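You operate a simulated robot arm through the tools that you are given. There is no shell and no other tool.

The job below is to be done with a simulated robot arm. You get a single attempt, and the scene is never put back.

JOB
Put things in order on the black table top. At the end: the cream flanged tube with a green band stands where the blue housing stood; the silver steel block from the black table top stands on top of the long grey cover; the orange block with a hole is on the brown taped carton; the rounded grey pad stands on top of the silver oblong tin; the blue housing from the black table top stands where the orange block with a hole stood; whatever was shut is shut again. Leave all else as you found it, and nothing knocked over.

Only the result counts: the job must be done as asked and must still hold three seconds after the hand-in. Knocking over, shifting, dropping, spilling or breaking anything else fails it. Lids that push on must go on centred and level and be pressed home; caps that screw on are set level and turned clockwise until they are tight.

ROBOT AND FRAMES
A 6-joint arm with a two-finger gripper, fixed in place. Base frame: the origin is at the foot of the arm, x ahead of it, y to its left, z up; the work surface is at about z = 0. Readings come in mm, rad, newtons and seconds.
With the tool pointing down near the work surface it reaches from about 240 to 620 mm from the base axis. Its first joint turns from -1.152 to 1.152 rad. Payload 1.37 kg.
Tool frame: the origin (TCP) lies between the finger pads and is the grasp point; the fingertips stand 22 mm ahead of it; z points along the fingers, y is the line along which they close. The gripper opens to 92 mm; its body begins 65 mm behind the TCP.
Orientation is told as [roll, pitch, yaw] about the base's x, y, z axes, in that order, counted from this pose: with the fingers straight down and closing along the base's y, the tool's x points along the base's -x, its y along +y and its z along -z.

CONTROLS
- The arm moves only by the tool jog_arm. Its argument "rows" is a list of rows, each an object of numbers (a shift or turn left out is 0, a gripper value left out holds the last): "tx", "ty", "tz": the shift along the tool's x, y, z in units of 150 mm (1.0 is 150 mm); "rx", "ry", "rz": the turn, a rotation vector about the tool's x, y, z in units of 60 degrees (1.0 is 60 degrees); "hand": the opening in per cent of the stroke, from 0 (shut) to 100 (fully open). In form: [{"tx": .., "ty": .., "tz": .., "rx": .., "ry": .., "rz": .., "hand": ..}, ...]. A call has 1 to 20 rows; each row is the pose to reach, as a shift and turn from the pose commanded when the call began, along the tool's axes at that moment. A call with a number of a shift or a turn outside -1 to 1 is refused whole. Rows are played at 5 a second. More than 50 mm and 0.15 rad between two rows, or a gripper value outside its range, and nothing of the call is played. Where a pose cannot be reached the arm comes as near as it can. A force on the tool above 40 N (or 10 N above the force at the start of the call, whichever is more), or a blocked arm, ends the call early, and 0.2 s more pass. The fingers move at their own pace (about 59.9 mm/s each) and stop on an object; they squeeze with about 26 N. The grip force told is the motor's: it shows also when the fingers shut on nothing. Time passes only in rows, and 0.2 s behind the last, so rows that repeat a pose let the fingers close. It gives the time, the measured TCP pose, the force on the tool (base axes), the opening and the grip force at its end, in the units of the frame above (readings bear some noise), with the torque about the TCP (base axes, N m) and any sound that the robot's microphone picked up, and new pictures: "views" is both (left out), scene, wrist or none.
- Cameras (640 x 400 px; columns grow to the right, rows downward): "scene" is fixed at [52.5, -468.9, 562.1]; the picture's right is [0.40, -0.92, 0.00], its down [-0.71, -0.31, -0.64] and it looks along [0.59, 0.25, -0.77] (base axes); focal length 266 px, centre (320, 200). "wrist" rides on the gripper at [71, 19, -102] in the tool frame; the picture's right is [-0.26, 0.97, 0.00], its down [-0.75, -0.20, -0.62] and it looks along [-0.60, -0.16, 0.78] (tool axes); focal length 280 px, centre (320, 200). There is no depth. A picture from a camera that has moved, and an enlarged one, comes with that camera's place and axes in the base frame and with its lens.
- zoom(camera, box): a new picture of the part [left, top, right, bottom] of that camera's present view, enlarged. The clock stands still meanwhile.
- close_job(): hands the job in; it is judged then, once.

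Nothing tells you positions but the pictures and the camera data. Unless the task says otherwise, let go and move clear before handing in.

The tools are called after "Call:" as name(argument=value, ...) on one line, values as JSON. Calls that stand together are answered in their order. jog_arm: Moves the arm, as the interface text tells. Its arguments: {"type":"object","properties":{"rows":{"type":"array","items":{"type":"object","properties":{"tx":{"type":"number"},"ty":{"type":"number"},"tz":{"type":"number"},"rx":{"type":"number"},"ry":{"type":"number"},"rz":{"type":"number"},"hand":{"type":"number"}}}},"views":{"type":"string","enum":["both","scene","wrist","none"]}},"required":["rows"]} The other tools are called the same way: zoom (camera, box) takes an enlarged picture of a part of a camera's view; close_job () hands the job in.

At the start:

```text
time: 0.0
ee_pos: [397.2, -214.5, 286.0]
ee_rot: [-0.001, 0.002, 0.0]
contact_force: [-0.1, 0.1, 0.1]
torque: [0.02, 0.0, -0.02]
opening: 92.1
grasp_force: 0.0
```

scene: 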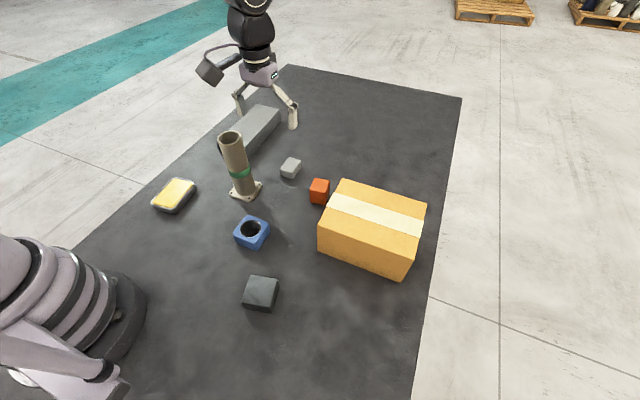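
wrist: 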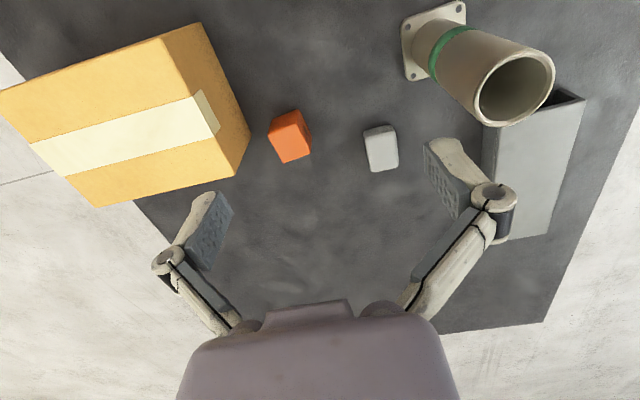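

I see the tube, blue housing, orange block, small silver block, long grey cover, carton, a yellow-topped item and a dark grey block on the black table top. First I'll zoom in to identify each one before moving.

Call:
zoom(camera="scene", box=[140, 90, 300, 190])

Call:
zoom(camera="scene", box=[140, 160, 300, 260])

Call:
zoom(camera="scene", box=[200, 220, 360, 320])

Call:
zoom(camera="scene", box=[270, 140, 430, 240])

Call:
zoom(camera="scene", box=[180, 0, 340, 100])

Call:
zoom(camera="wrist", box=[240, 0, 640, 250])

```text
4.00 times, centred on (220, 140) of scene
camera zoom: at [52.5, -468.9, 562.1], right [0.4, -0.92, 0.0], down [-0.71, -0.31, -0.64], along [0.59, 0.25, -0.77], focal length 1062 px, centre (720, 440)
```

zoom: 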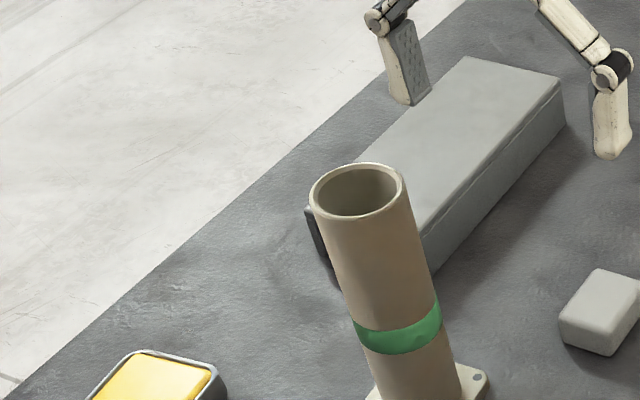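

```text
4.00 times, centred on (220, 210) of scene
camera zoom: at [52.5, -468.9, 562.1], right [0.4, -0.92, 0.0], down [-0.71, -0.31, -0.64], along [0.59, 0.25, -0.77], focal length 1062 px, centre (720, 160)
```

zoom: 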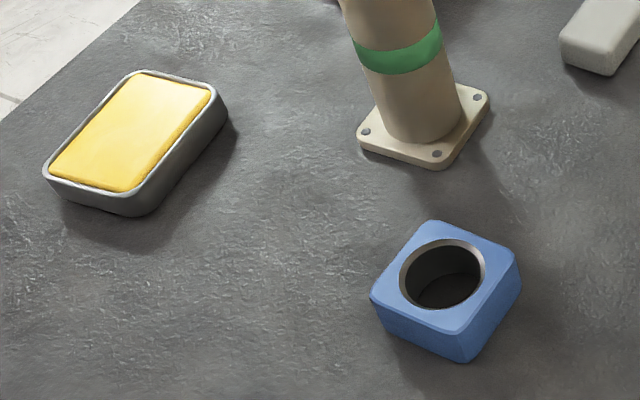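

```text
4.00 times, centred on (280, 270) of scene
camera zoom: at [52.5, -468.9, 562.1], right [0.4, -0.92, 0.0], down [-0.71, -0.31, -0.64], along [0.59, 0.25, -0.77], focal length 1062 px, centre (480, -80)
```

zoom: 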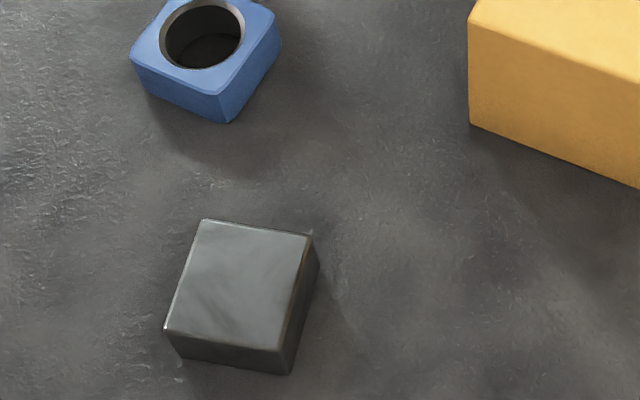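

```text
4.00 times, centred on (350, 190) of scene
camera zoom: at [52.5, -468.9, 562.1], right [0.4, -0.92, 0.0], down [-0.71, -0.31, -0.64], along [0.59, 0.25, -0.77], focal length 1062 px, centre (200, 240)
```

zoom: 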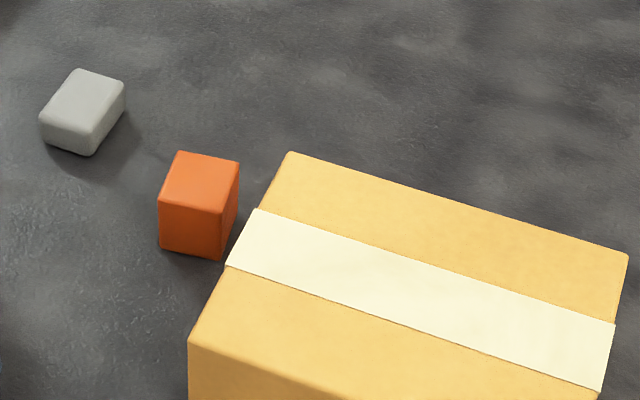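

```text
4.00 times, centred on (260, 50) of scene
camera zoom: at [52.5, -468.9, 562.1], right [0.4, -0.92, 0.0], down [-0.71, -0.31, -0.64], along [0.59, 0.25, -0.77], focal length 1062 px, centre (560, 800)
```

zoom: 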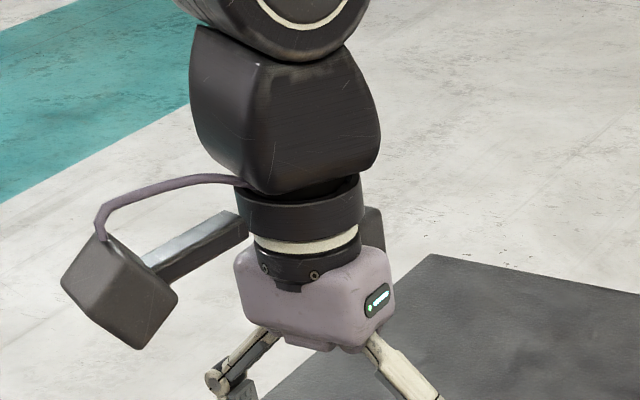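

```text
1.60 times, centred on (440, 125) of wrist
camera zoom: at [326.9, -196.2, 385.9], right [0.26, 0.97, 0.0], down [0.75, -0.2, 0.62], along [0.6, -0.16, -0.78], focal length 449 px, centre (128, 320)
```

zoom: 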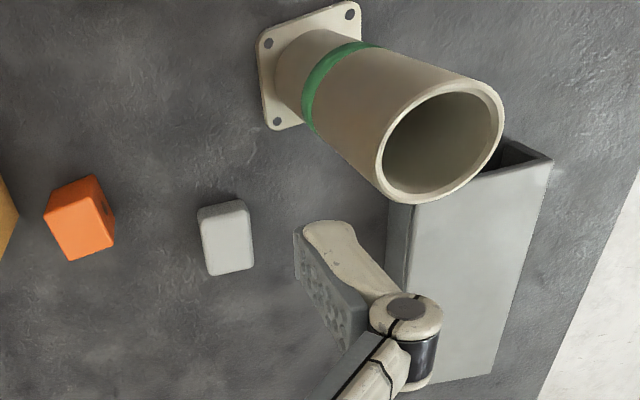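

The light rounded block at about (556,-156) looks like the grey pad, and the dark metallic one at about (189,-279) the steel block. The tin with yellow content is at about (331,88). I'll zoom the wrist view to refine the orange block, the pad, the flange and the cover.

Call:
zoom(camera="wrist", box=[240, 90, 340, 190])

Call:
zoom(camera="wrist", box=[340, 100, 440, 200])

Call:
zoom(camera="wrist", box=[380, 0, 620, 150])

Call:
zoom(camera="wrist", box=[440, 80, 640, 260])

Call:
zoom(camera="scene", box=[200, 90, 300, 160])

```text
4.00 times, centred on (290, 140) of wrist
camera zoom: at [326.9, -196.2, 385.9], right [0.26, 0.97, 0.0], down [0.75, -0.2, 0.62], along [0.6, -0.16, -0.78], focal length 1122 px, centre (440, 440)
```

zoom: 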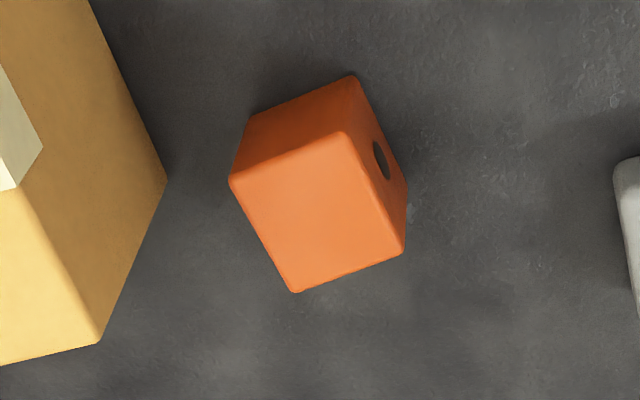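

```text
4.00 times, centred on (390, 150) of wrist
camera zoom: at [326.9, -196.2, 385.9], right [0.26, 0.97, 0.0], down [0.75, -0.2, 0.62], along [0.6, -0.16, -0.78], focal length 1122 px, centre (40, 400)
```

zoom: 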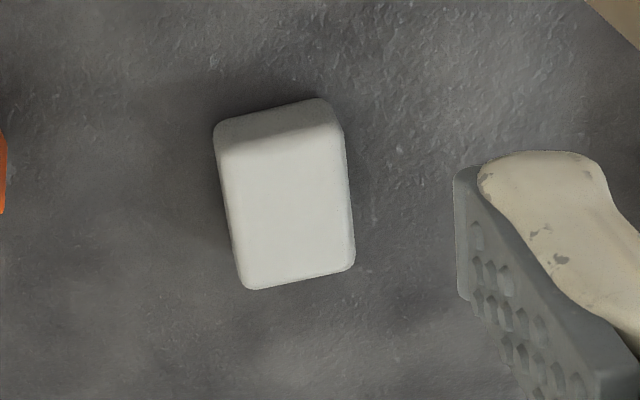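

```text
2.67 times, centred on (500, 75) of wrist
camera zoom: at [326.9, -196.2, 385.9], right [0.26, 0.97, 0.0], down [0.75, -0.2, 0.62], along [0.6, -0.16, -0.78], focal length 748 px, centre (-160, 533)
```

zoom: 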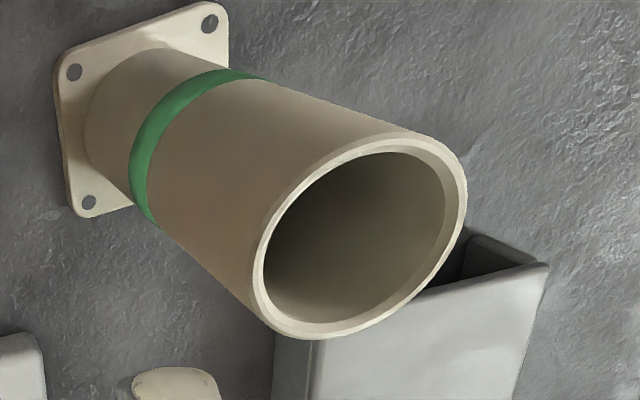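

```text
2.22 times, centred on (540, 170) of wrist
camera zoom: at [326.9, -196.2, 385.9], right [0.26, 0.97, 0.0], down [0.75, -0.2, 0.62], along [0.6, -0.16, -0.78], focal length 623 px, centre (-169, 267)
```

zoom: 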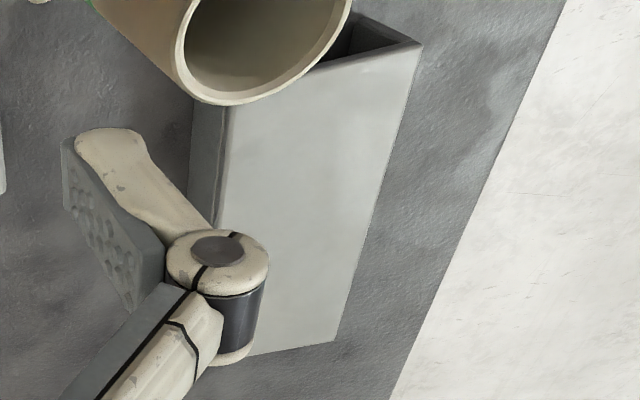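

```text
5.71 times, centred on (250, 125) of scene
camera zoom: at [52.5, -468.9, 562.1], right [0.4, -0.92, 0.0], down [-0.71, -0.31, -0.64], along [0.59, 0.25, -0.77], focal length 1517 px, centre (720, 629)
```

zoom: 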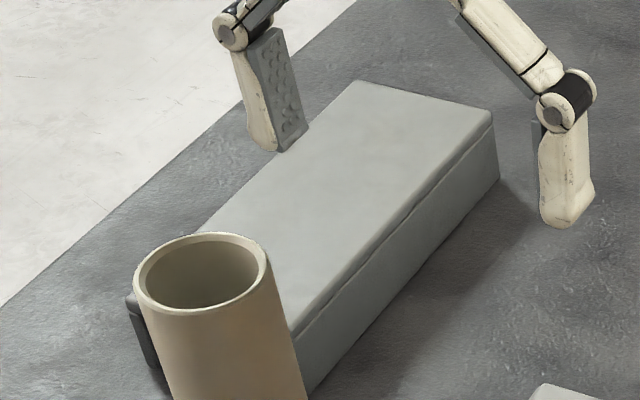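

The orange block's hole runs through its side faces and the tube stands near the cover. I'll move at this safe height to the left to see the cover and tin from above.

Call:
jog_arm(rows=[{"ty": 0.2}, {"ty": 0.4}, {"ty": 0.6}, {"ty": 0.8}, {"ty": 1.0}, {"ty": 1.0}], views="none")

Call:
jog_arm(rows=[{"ty": 0.2}, {"ty": 0.4}, {"ty": 0.6}, {"ty": 0.8}, {"ty": 1.0}, {"ty": 1.0}], views="both")

```text
time: 1.4
ee_pos: [396.9, -63.2, 284.2]
ee_rot: [0.0, 0.001, 0.0]
contact_force: [0.7, -0.4, 0.1]
torque: [-0.01, 0.02, -0.01]
opening: 92.0
grasp_force: 0.1
```

```text
time: 2.8
ee_pos: [398.3, 85.3, 286.0]
ee_rot: [-0.001, 0.002, 0.001]
contact_force: [-0.7, 0.4, 0.2]
torque: [0.02, 0.01, -0.02]
opening: 92.1
grasp_force: 0.0
camera wrist: at [326.6, 103.5, 386.2], right [0.26, 0.96, 0.0], down [0.75, -0.2, 0.63], along [0.6, -0.16, -0.78], focal length 280 px, centre (320, 200)
```

scene: 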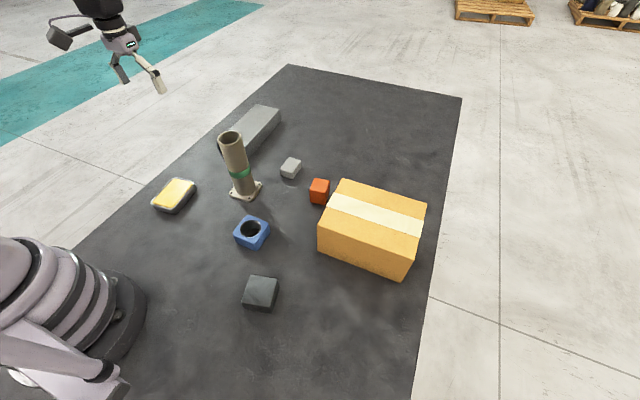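
wrist: 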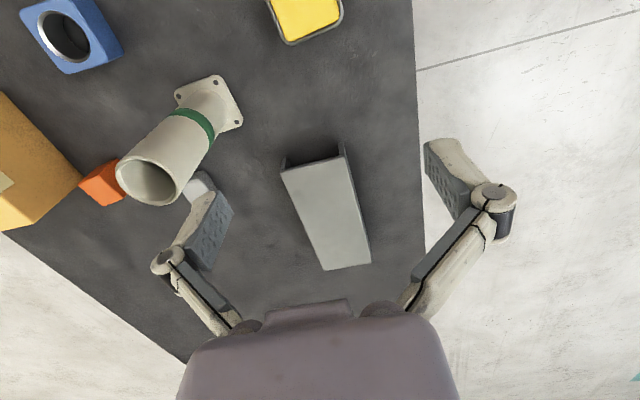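

Call:
zoom(camera="wrist", box=[240, 120, 400, 280])

Call:
zoom(camera="wrist", box=[260, 130, 360, 195])

Call:
zoom(camera="scene", box=[205, 90, 305, 160])

```text
2.50 times, centred on (320, 200) of wrist
camera zoom: at [326.6, 103.5, 386.2], right [0.26, 0.96, 0.0], down [0.75, -0.2, 0.63], along [0.6, -0.16, -0.78], focal length 701 px, centre (320, 200)
```

zoom: 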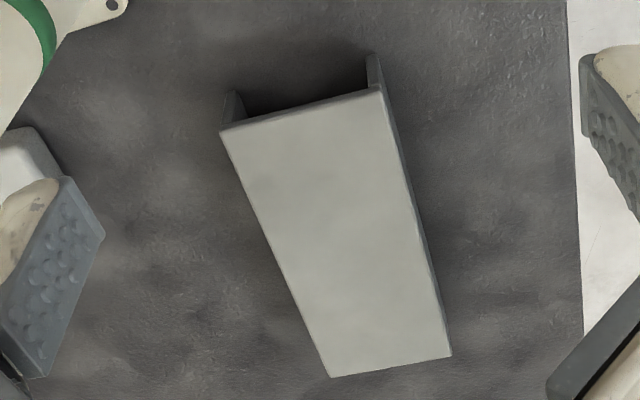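

```text
6.15 times, centred on (310, 162) of wrist
camera zoom: at [326.6, 103.5, 386.2], right [0.26, 0.96, 0.0], down [0.75, -0.2, 0.63], along [0.6, -0.16, -0.78], focal length 1726 px, centre (382, 431)
```

zoom: 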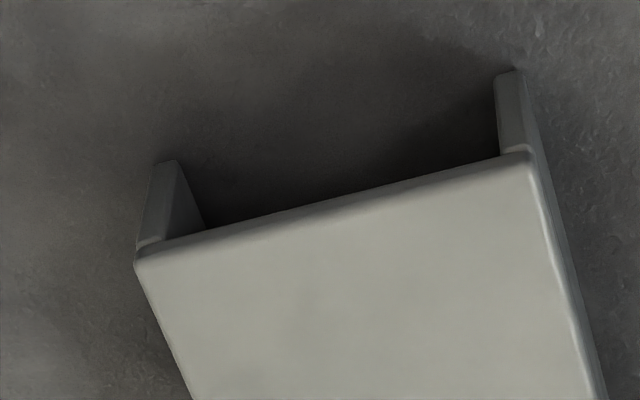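

```text
5.71 times, centred on (255, 125) of scene
camera zoom: at [52.6, -468.8, 562.1], right [0.4, -0.92, 0.0], down [-0.71, -0.31, -0.64], along [0.59, 0.25, -0.77], focal length 1517 px, centre (691, 629)
```

zoom: 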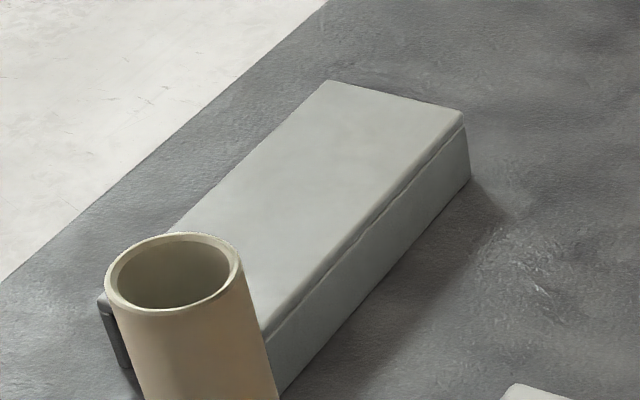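

The cover is an upside-down channel, with its top at z≈46, x from 523 to 757 and y from about -7 to 88. Next I'll back up to look at the tin.

Call:
jog_arm(rows=[{"tx": 0.2}, {"tx": 0.4}, {"tx": 0.6}, {"tx": 0.75}, {"tx": 0.75}], views="wrist")

Call:
zoom(camera="wrist", box=[240, 30, 400, 150])

Call:
zoom(camera="scene", box=[140, 165, 210, 225])

```text
time: 4.0
ee_pos: [286.2, 84.8, 286.1]
ee_rot: [-0.001, -0.002, 0.0]
contact_force: [-0.5, 0.1, 0.2]
torque: [-0.01, 0.0, -0.01]
opening: 92.0
grasp_force: 0.0
camera wrist: at [215.6, 102.5, 386.5], right [0.26, 0.96, 0.0], down [0.75, -0.2, 0.63], along [0.6, -0.16, -0.78], focal length 280 px, centre (320, 200)
```

wrist: 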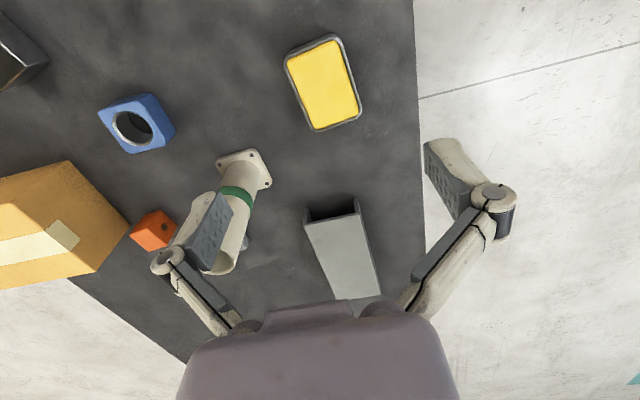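

```text
3.33 times, centred on (320, 90) of wrist
camera zoom: at [215.6, 102.5, 386.5], right [0.26, 0.96, 0.0], down [0.75, -0.2, 0.63], along [0.6, -0.16, -0.78], focal length 935 px, centre (320, 567)
```

zoom: 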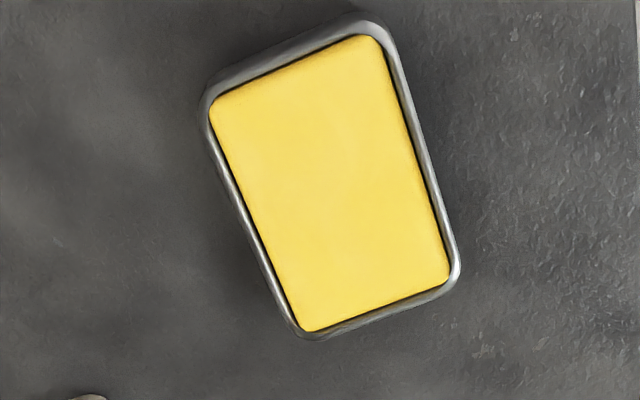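

```text
6.67 times, centred on (175, 195) of scene
camera zoom: at [52.5, -468.9, 562.1], right [0.4, -0.92, 0.0], down [-0.71, -0.31, -0.64], along [0.59, 0.25, -0.77], focal length 1770 px, centre (1287, 233)
```

zoom: 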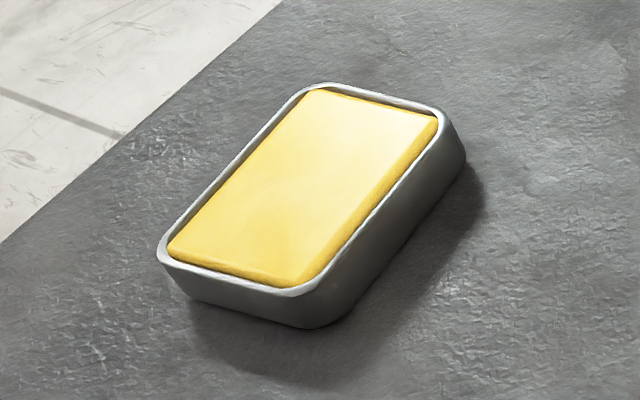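

The tin's top centre is about (322,80) at z≈29, and the wrist views put the orange block at about (484,-280) with yaw ≈ 9°. I'll fly to the orange block first and turn so the fingers close along x, clear of the carton.

Call:
jog_arm(rows=[{"tx": -0.14, "ty": -0.2}, {"tx": -0.28, "ty": -0.4}, {"tx": -0.42, "ty": -0.6}, {"tx": -0.56, "ty": -0.8}, {"tx": -0.667, "ty": -1.0}], views="none")

Call:
jog_arm(rows=[{"tx": -0.08, "ty": -0.125, "rz": 0.125}, {"tx": -0.16, "ty": -0.25, "rz": 0.25}, {"tx": -0.24, "ty": -0.375, "rz": 0.375}, {"tx": -0.32, "ty": -0.5, "rz": 0.5}, {"tx": -0.4, "ty": -0.625, "rz": 0.625}, {"tx": -0.48, "ty": -0.75, "rz": 0.75}, {"tx": -0.56, "ty": -0.875, "rz": 0.875}, {"tx": -0.65, "ty": -1.0, "rz": 1.0}, {"tx": -0.65, "ty": -1.0, "rz": 1.0}], views="wrist")

```text
time: 5.2
ee_pos: [382.6, -63.2, 284.9]
ee_rot: [0.0, 0.0, -0.001]
contact_force: [0.3, 0.1, 0.4]
torque: [0.05, 0.0, 0.01]
opening: 92.1
grasp_force: 0.1
```

```text
time: 7.2
ee_pos: [483.3, -214.5, 284.8]
ee_rot: [-0.001, 0.001, -1.049]
contact_force: [-0.1, 0.1, 0.5]
torque: [0.03, -0.02, 0.01]
opening: 92.0
grasp_force: 0.1
camera wrist: at [465.0, -144.6, 385.7], right [0.97, 0.25, 0.0], down [0.2, -0.76, 0.62], along [0.16, -0.6, -0.78], focal length 280 px, centre (320, 200)
```

wrist: 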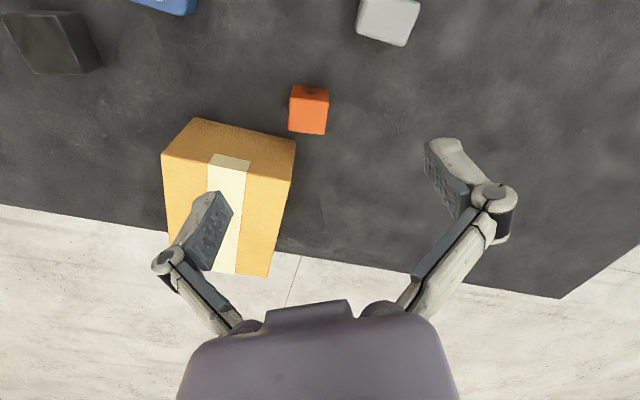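

The orange block and carton are clearly in view. I'll go over the orange block, finish the turn to about -81° yaw, and descend partway for a close look.

Call:
jog_arm(rows=[{"tx": -0.095, "ty": -0.052, "tz": 0.14, "rz": 0.09}, {"tx": -0.19, "ty": -0.104, "tz": 0.28, "rz": 0.18}, {"tx": -0.285, "ty": -0.156, "tz": 0.42, "rz": 0.27}, {"tx": -0.38, "ty": -0.208, "tz": 0.573, "rz": 0.353}, {"tx": -0.38, "ty": -0.208, "tz": 0.573, "rz": 0.353}], views="both")

Call:
zoom(camera="wrist", box=[240, 80, 400, 240])

```text
time: 8.4
ee_pos: [486.1, -277.7, 200.5]
ee_rot: [0.001, 0.0, -1.417]
contact_force: [-0.6, 0.3, 0.4]
torque: [-0.03, 0.02, 0.01]
opening: 92.2
grasp_force: 0.0
camera wrist: at [493.8, -205.7, 300.6], right [0.99, -0.11, 0.0], down [-0.09, -0.78, 0.63], along [-0.07, -0.62, -0.78], focal length 280 px, centre (320, 200)
```

scene: 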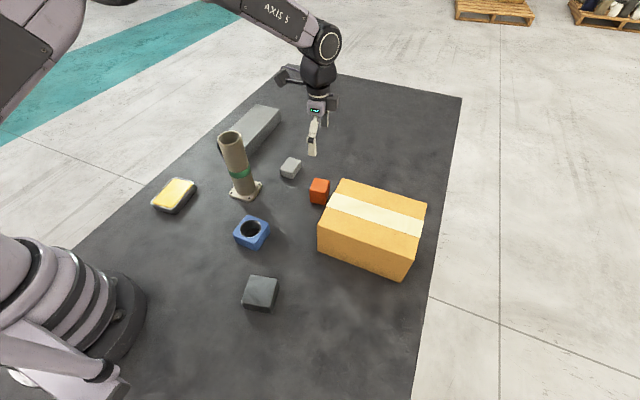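
wrist: 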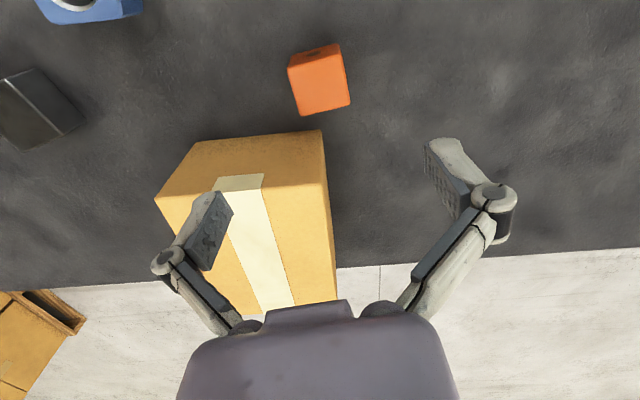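

```text
2.50 times, centred on (320, 160) of wrist
camera zoom: at [493.8, -205.7, 300.6], right [0.99, -0.11, 0.0], down [-0.09, -0.78, 0.63], along [-0.07, -0.62, -0.78], focal length 701 px, centre (320, 300)
```

zoom: 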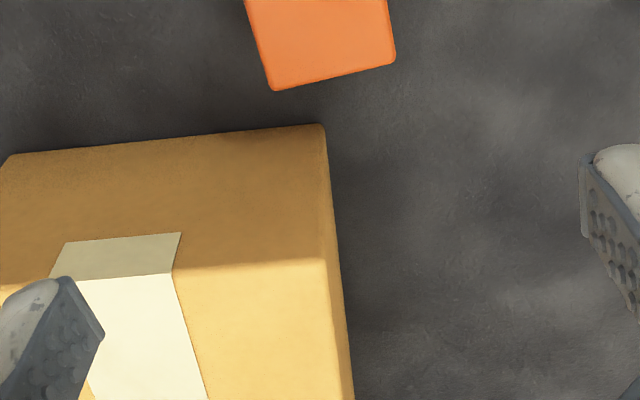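

Call:
zoom(camera="wrist", box=[270, 30, 370, 130])

Call:
zoom(camera="scene", box=[270, 80, 430, 200])

```text
4.00 times, centred on (320, 80) of wrist
camera zoom: at [493.8, -205.7, 300.6], right [0.99, -0.11, 0.0], down [-0.09, -0.78, 0.63], along [-0.07, -0.62, -0.78], focal length 1122 px, centre (320, 680)
```

zoom: 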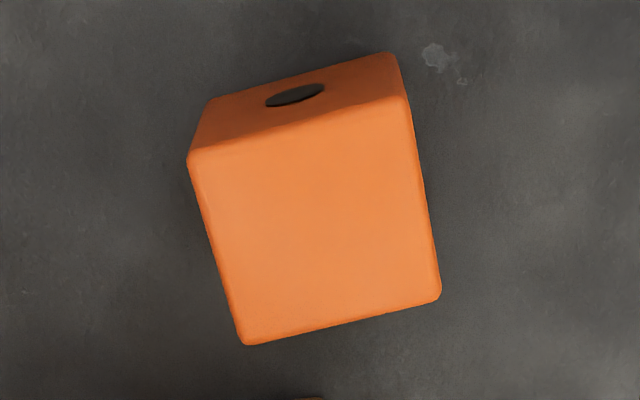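

```text
3.33 times, centred on (350, 140) of scene
camera zoom: at [52.5, -468.9, 562.1], right [0.4, -0.92, 0.0], down [-0.71, -0.31, -0.64], along [0.59, 0.25, -0.77], focal length 885 px, centre (220, 400)
```

zoom: 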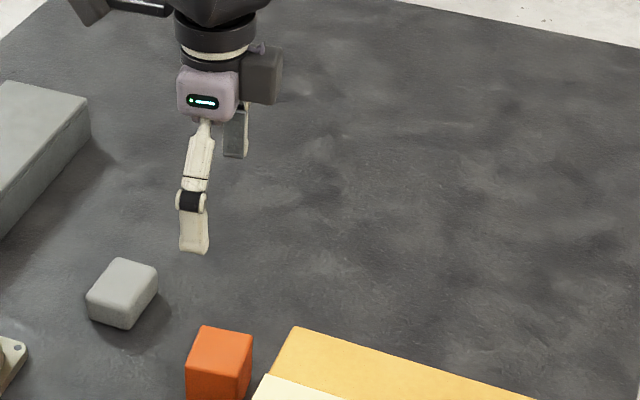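

Call:
zoom(camera="scene", box=[270, 60, 370, 160])

Call:
zoom(camera="wrist", box=[140, 110, 360, 320])

```text
4.00 times, centred on (320, 110) of scene
camera zoom: at [52.5, -468.9, 562.1], right [0.4, -0.92, 0.0], down [-0.71, -0.31, -0.64], along [0.59, 0.25, -0.77], focal length 1062 px, centre (320, 560)
```

zoom: 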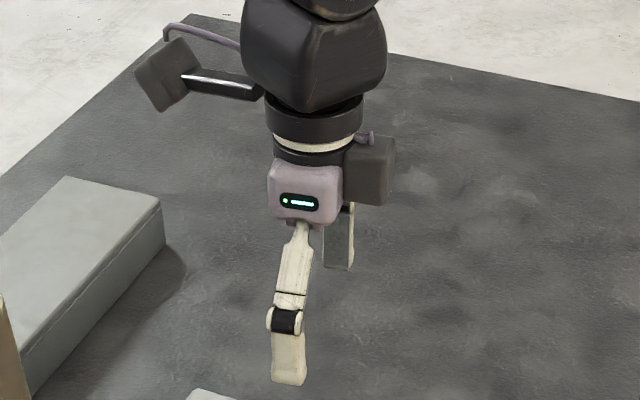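

```text
1.90 times, centred on (250, 215) of wrist
camera zoom: at [493.8, -205.7, 300.6], right [0.99, -0.11, 0.0], down [-0.09, -0.78, 0.63], along [-0.07, -0.62, -0.78], focal length 534 px, centre (453, 171)
```

zoom: 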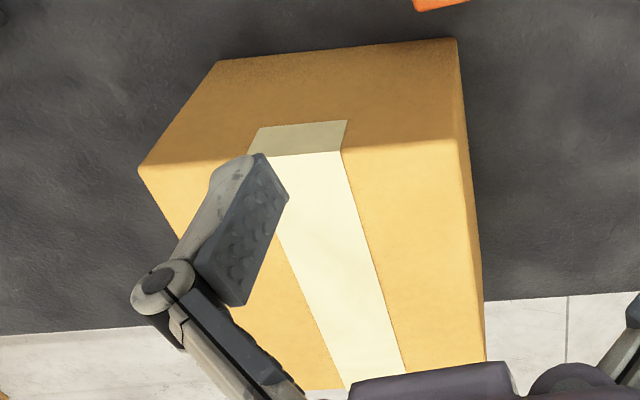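

The orange block is directly under the tool, with its centre at about (485,-280). I'll descend with the fingers open, then grip it.

Call:
jog_arm(rows=[{"tz": 0.2, "tx": -0.013}, {"tz": 0.4, "tx": -0.013}, {"tz": 0.6, "tx": -0.013}, {"tz": 0.8, "tx": -0.013}, {"tz": 0.8, "tx": -0.013}], views="both")

```text
time: 9.6
ee_pos: [484.8, -278.4, 79.4]
ee_rot: [0.001, 0.001, -1.419]
contact_force: [-0.5, 0.2, 0.9]
torque: [0.03, -0.05, 0.01]
opening: 92.1
grasp_force: 0.1
camera wrist: at [492.7, -206.9, 179.6], right [0.99, -0.11, 0.0], down [-0.09, -0.78, 0.63], along [-0.07, -0.62, -0.78], focal length 280 px, centre (320, 200)
```

scene: 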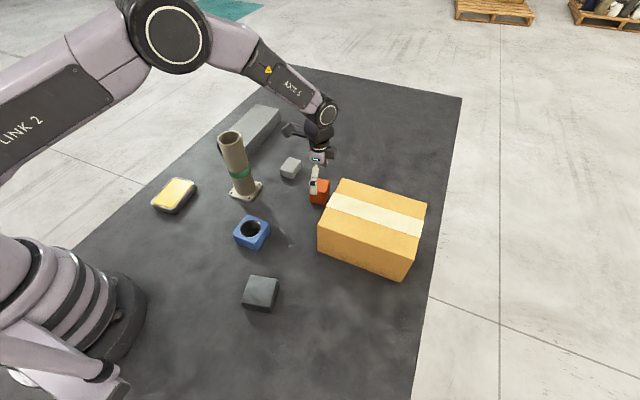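
wrist: 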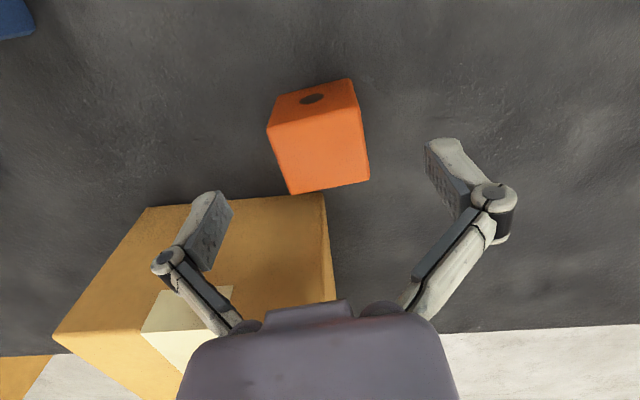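

The block sits centred between the fingers. I'll descend to about z=27 and close.

Call:
jog_arm(rows=[{"tz": 0.12}, {"tz": 0.24}, {"tz": 0.35}, {"tz": 0.35}, {"tz": 0.35, "hand": 40}, {"tz": 0.35, "hand": 0}, {"tz": 0.35, "hand": 0}, {"tz": 0.35, "hand": 0}, {"tz": 0.35, "hand": 0}], views="both")

```text
time: 11.6
ee_pos: [484.8, -281.1, 27.1]
ee_rot: [0.001, 0.001, -1.417]
contact_force: [0.3, 0.3, 1.5]
torque: [-0.05, -0.01, -0.06]
opening: 47.9
grasp_force: 26.0
camera wrist: at [492.8, -208.9, 126.7], right [0.99, -0.11, 0.0], down [-0.09, -0.78, 0.63], along [-0.07, -0.62, -0.78], focal length 280 px, centre (320, 200)
```

scene: 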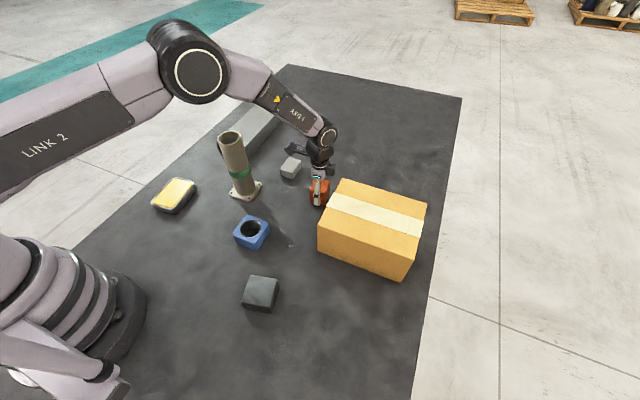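
wrist: 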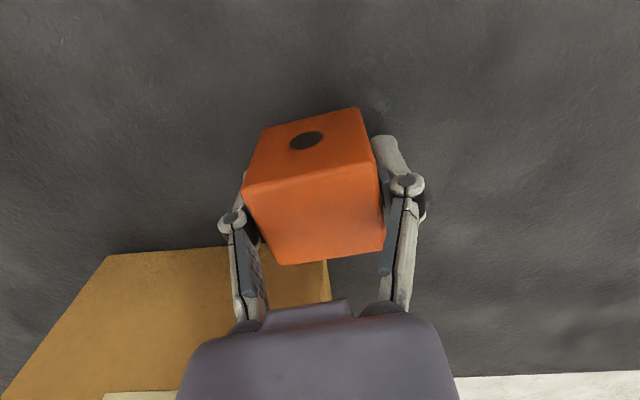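

The block is gripped with a 48 mm opening. I'll lift it straight up and check that it comes along.

Call:
jog_arm(rows=[{"tz": -0.05}, {"tz": -0.15}, {"tz": -0.3}, {"tz": -0.5}, {"tz": -0.7}, {"tz": -0.9}, {"tz": -1.0}, {"tz": -1.0}], views="both")

```text
time: 13.4
ee_pos: [485.9, -279.2, 178.1]
ee_rot: [0.001, 0.0, -1.416]
contact_force: [0.2, 0.8, -2.7]
torque: [-0.03, -0.03, 0.0]
opening: 47.6
grasp_force: 26.0
camera wrist: at [493.8, -208.2, 278.2], right [0.99, -0.11, 0.0], down [-0.09, -0.78, 0.63], along [-0.07, -0.62, -0.78], focal length 280 px, centre (320, 200)
```

scene: 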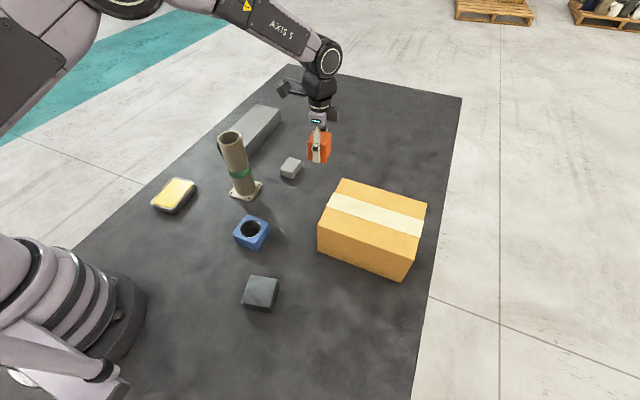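
wrist: 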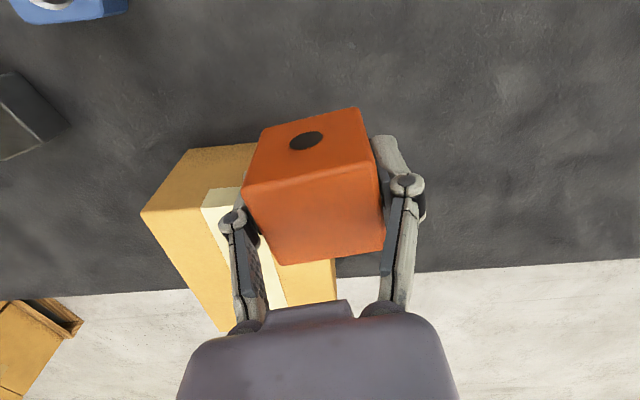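

The orange block is lifted and weighs about 3 N. I'll carry it over the carton top, aiming at about (410,-400).

Call:
jog_arm(rows=[{"tx": -0.1, "ty": -0.086}, {"tx": -0.25, "ty": -0.216}, {"tx": -0.4, "ty": -0.345}, {"tx": -0.55, "ty": -0.475}, {"tx": -0.66, "ty": -0.57}, {"tx": -0.714, "ty": -0.616}, {"tx": -0.714, "ty": -0.616}], views="both")

```text
time: 15.0
ee_pos: [409.4, -401.5, 177.3]
ee_rot: [0.0, -0.001, -1.417]
contact_force: [-0.8, -0.4, -2.4]
torque: [0.03, 0.01, -0.02]
opening: 47.6
grasp_force: 25.3
camera wrist: at [417.2, -329.1, 277.2], right [0.99, -0.11, 0.0], down [-0.09, -0.78, 0.62], along [-0.07, -0.62, -0.78], focal length 280 px, centre (320, 200)
```

scene: 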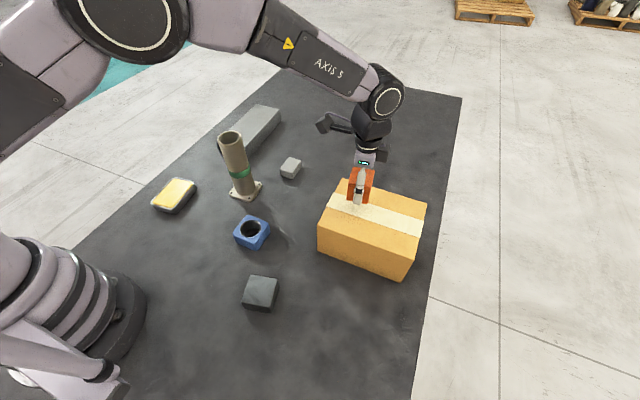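
wrist: 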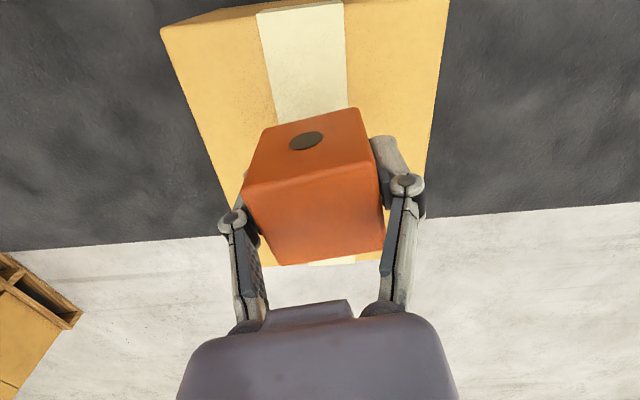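

It is above the middle of the carton. I'll lower it to just above the top, then feel for contact in small steps.

Call:
jog_arm(rows=[{"tz": 0.08}, {"tz": 0.16}, {"tz": 0.22}, {"tz": 0.25}, {"tz": 0.25}], views="scene")

Call:
zoom(camera="scene", box=[310, 150, 410, 230])

```text
time: 16.2
ee_pos: [410.1, -401.6, 139.1]
ee_rot: [0.001, 0.0, -1.419]
contact_force: [0.1, -0.3, -2.8]
torque: [0.0, -0.02, -0.03]
opening: 47.8
grasp_force: 26.0
```

scene: 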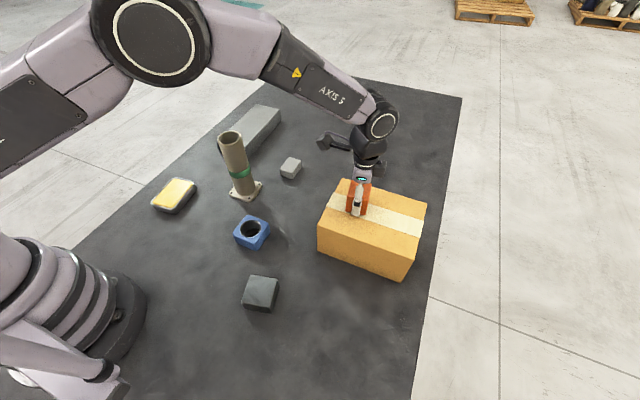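

```text
5.00 times, centred on (360, 190) of scene
camera zoom: at [52.6, -468.9, 562.1], right [0.4, -0.92, 0.0], down [-0.71, -0.31, -0.64], along [0.59, 0.25, -0.77], focal length 1328 px, centre (120, 250)
```

zoom: 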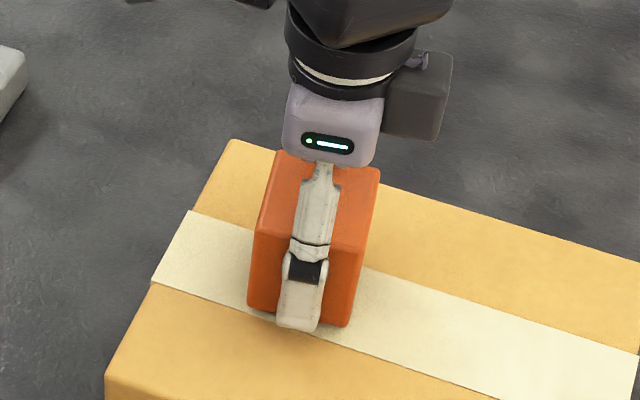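

Call:
jog_arm(rows=[{"tz": 0.01}, {"tz": 0.02}, {"tz": 0.02}], views="none")

Call:
jog_arm(rows=[{"tz": 0.007}, {"tz": 0.013}, {"tz": 0.013}], views="none")

```text
time: 17.0
ee_pos: [410.0, -400.4, 136.6]
ee_rot: [-0.001, -0.001, -1.417]
contact_force: [-1.0, 0.3, -0.4]
torque: [0.05, -0.02, 0.01]
opening: 47.7
grasp_force: 25.7
```

```text
time: 17.8
ee_pos: [408.7, -401.4, 135.8]
ee_rot: [0.003, -0.001, -1.416]
contact_force: [-4.6, 6.0, 18.1]
torque: [0.15, 0.13, -0.11]
opening: 47.9
grasp_force: 25.9
```

Contact is confirmed. I'll ease back 1.5 mm, open the fingers and lift away.

Call:
jog_arm(rows=[{"tz": -0.01}, {"tz": -0.01}, {"tz": -0.01, "hand": 60}, {"tz": -0.01, "hand": 85}, {"tz": -0.01, "hand": 85}, {"tz": -0.01, "hand": 85}], views="wrist")

Call:
jog_arm(rows=[{"tz": -0.1}, {"tz": -0.3}, {"tz": -0.5}, {"tz": -0.7}, {"tz": -0.9}, {"tz": -0.9}], views="both")

```text
time: 19.2
ee_pos: [409.2, -400.6, 135.9]
ee_rot: [0.002, 0.0, -1.417]
contact_force: [0.3, -0.5, -0.5]
torque: [-0.03, 0.01, 0.02]
opening: 78.3
grasp_force: 0.0
camera wrist: at [417.5, -329.5, 236.3], right [0.99, -0.11, 0.0], down [-0.09, -0.78, 0.63], along [-0.07, -0.62, -0.78], focal length 280 px, centre (320, 200)
```

wrist: 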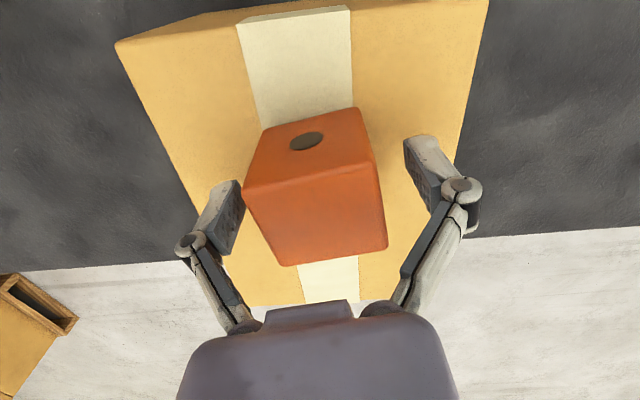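

```text
time: 20.6
ee_pos: [409.1, -401.1, 271.2]
ee_rot: [-0.001, 0.001, -1.417]
contact_force: [0.2, -0.1, -0.7]
torque: [-0.03, 0.02, 0.02]
opening: 78.2
grasp_force: 0.2
camera wrist: at [417.5, -330.6, 372.0], right [0.99, -0.11, 0.0], down [-0.09, -0.78, 0.62], along [-0.07, -0.62, -0.78], focal length 280 px, centre (320, 200)
```

scene: 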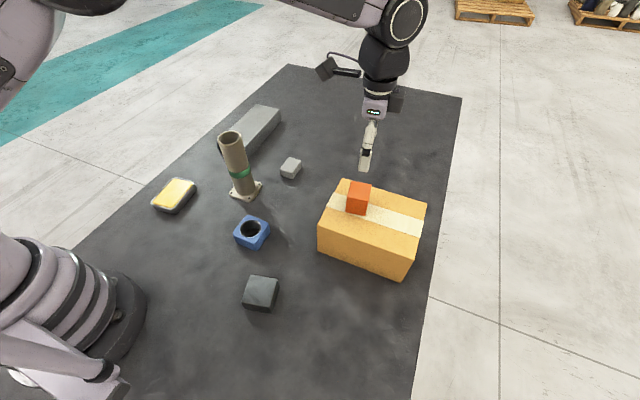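
wrist: 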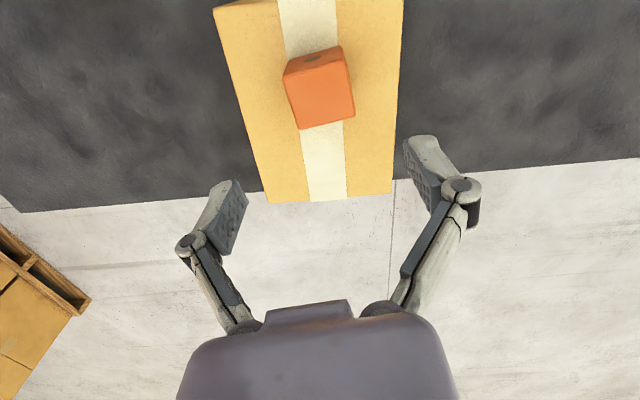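

The orange block rests on the carton's tape. Next I'll go above the blue housing at about (303,-178) and look at it closely.

Call:
jog_arm(rows=[{"tx": 0.2, "ty": -0.06}, {"tx": 0.4, "ty": -0.12}, {"tx": 0.6, "ty": -0.18}, {"tx": 0.8, "ty": -0.24}, {"tx": 1.0, "ty": -0.3}], views="none")

Call:
jog_arm(rows=[{"tx": 0.2, "ty": -0.06, "rz": 0.08, "hand": 100}, {"tx": 0.4, "ty": -0.12, "rz": 0.16, "hand": 100}, {"tx": 0.56, "ty": -0.173, "rz": 0.238, "hand": 100}, {"tx": 0.56, "ty": -0.173, "rz": 0.238, "hand": 100}], views="wrist")

Call:
zoom(camera="wrist", box=[260, 30, 380, 150])

```text
time: 21.8
ee_pos: [342.7, -257.3, 272.4]
ee_rot: [0.0, 0.0, -1.417]
contact_force: [-0.2, -0.3, -0.1]
torque: [-0.03, 0.01, 0.01]
opening: 78.3
grasp_force: 0.0
```

```text
time: 22.8
ee_pos: [303.9, -179.7, 272.3]
ee_rot: [-0.002, -0.001, -1.667]
contact_force: [-0.1, -1.2, 0.4]
torque: [-0.02, 0.02, 0.01]
opening: 92.0
grasp_force: 0.0
camera wrist: at [329.9, -112.9, 372.2], right [0.94, -0.35, 0.0], down [-0.28, -0.73, 0.63], along [-0.22, -0.58, -0.78], focal length 280 px, centre (320, 200)
```

wrist: 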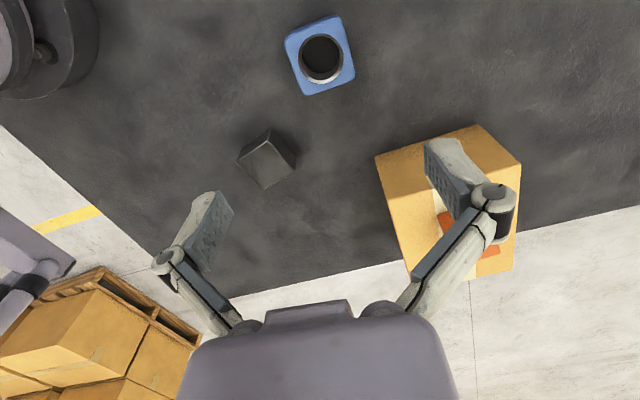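

```text
3.33 times, centred on (320, 90) of wrist
camera zoom: at [329.9, -112.9, 372.2], right [0.94, -0.35, 0.0], down [-0.28, -0.73, 0.63], along [-0.22, -0.58, -0.78], focal length 935 px, centre (320, 567)
```

zoom: 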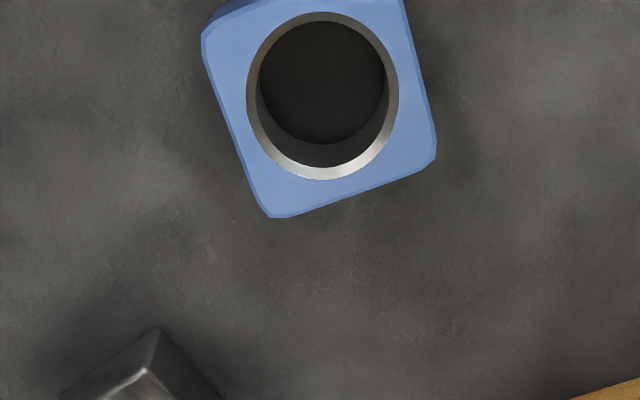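

The blue housing is nearly centred, about 3 mm toward +y. I'll descend with a small correction and check again.

Call:
jog_arm(rows=[{"tz": 0.2, "tx": 0.02, "rz": -0.04}, {"tz": 0.45, "tx": 0.02, "rz": -0.04}, {"tz": 0.7, "tx": 0.02, "rz": -0.04}, {"tz": 0.9, "tx": 0.02, "rz": -0.04}, {"tz": 1.0, "tx": 0.02, "rz": -0.04}, {"tz": 1.0, "tx": 0.02, "rz": -0.04}], views="wrist")

Call:
zoom(camera="wrist", box=[240, 50, 400, 170])

```text
time: 24.2
ee_pos: [304.2, -177.3, 120.7]
ee_rot: [0.0, -0.002, -1.626]
contact_force: [0.0, -0.6, 0.4]
torque: [0.04, 0.0, -0.05]
opening: 92.2
grasp_force: 0.1
camera wrist: at [327.3, -110.0, 220.5], right [0.95, -0.31, 0.0], down [-0.24, -0.74, 0.62], along [-0.2, -0.59, -0.78], focal length 280 px, centre (320, 200)
```

wrist: 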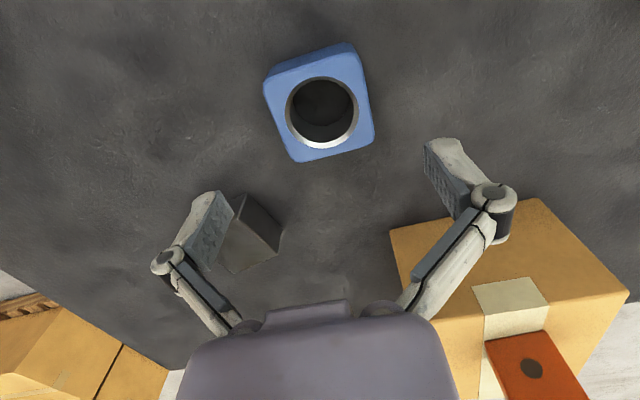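

```text
3.33 times, centred on (320, 110) of wrist
camera zoom: at [327.3, -110.0, 220.5], right [0.95, -0.31, 0.0], down [-0.24, -0.74, 0.62], along [-0.2, -0.59, -0.78], focal length 935 px, centre (320, 500)
```

zoom: 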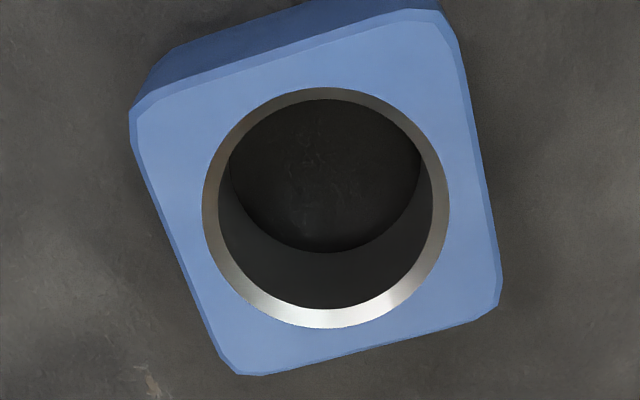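

It is well centred. I'll descend to about z=25 and grip the blue housing.

Call:
jog_arm(rows=[{"tz": 0.2}, {"tz": 0.4}, {"tz": 0.55}, {"tz": 0.635}, {"tz": 0.635}, {"tz": 0.635, "hand": 60}, {"tz": 0.635, "hand": 0}, {"tz": 0.635, "hand": 0}, {"tz": 0.635, "hand": 0}, {"tz": 0.635, "hand": 0}], views="both")

```text
time: 26.4
ee_pos: [304.7, -178.9, 26.6]
ee_rot: [0.0, 0.002, -1.626]
contact_force: [0.0, -0.4, -0.1]
torque: [-0.04, -0.01, -0.01]
opening: 65.7
grasp_force: 25.5
camera wrist: at [327.9, -109.5, 126.5], right [0.95, -0.31, 0.0], down [-0.24, -0.74, 0.62], along [-0.2, -0.59, -0.78], focal length 280 px, centre (320, 200)
```

scene: 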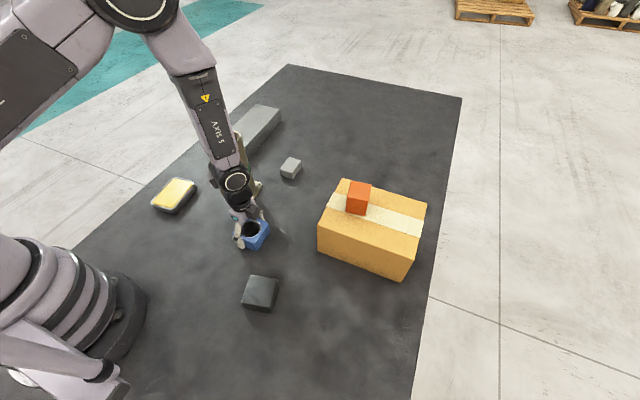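
wrist: 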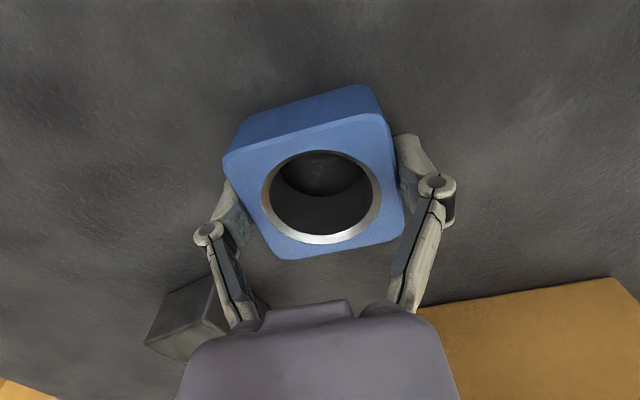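

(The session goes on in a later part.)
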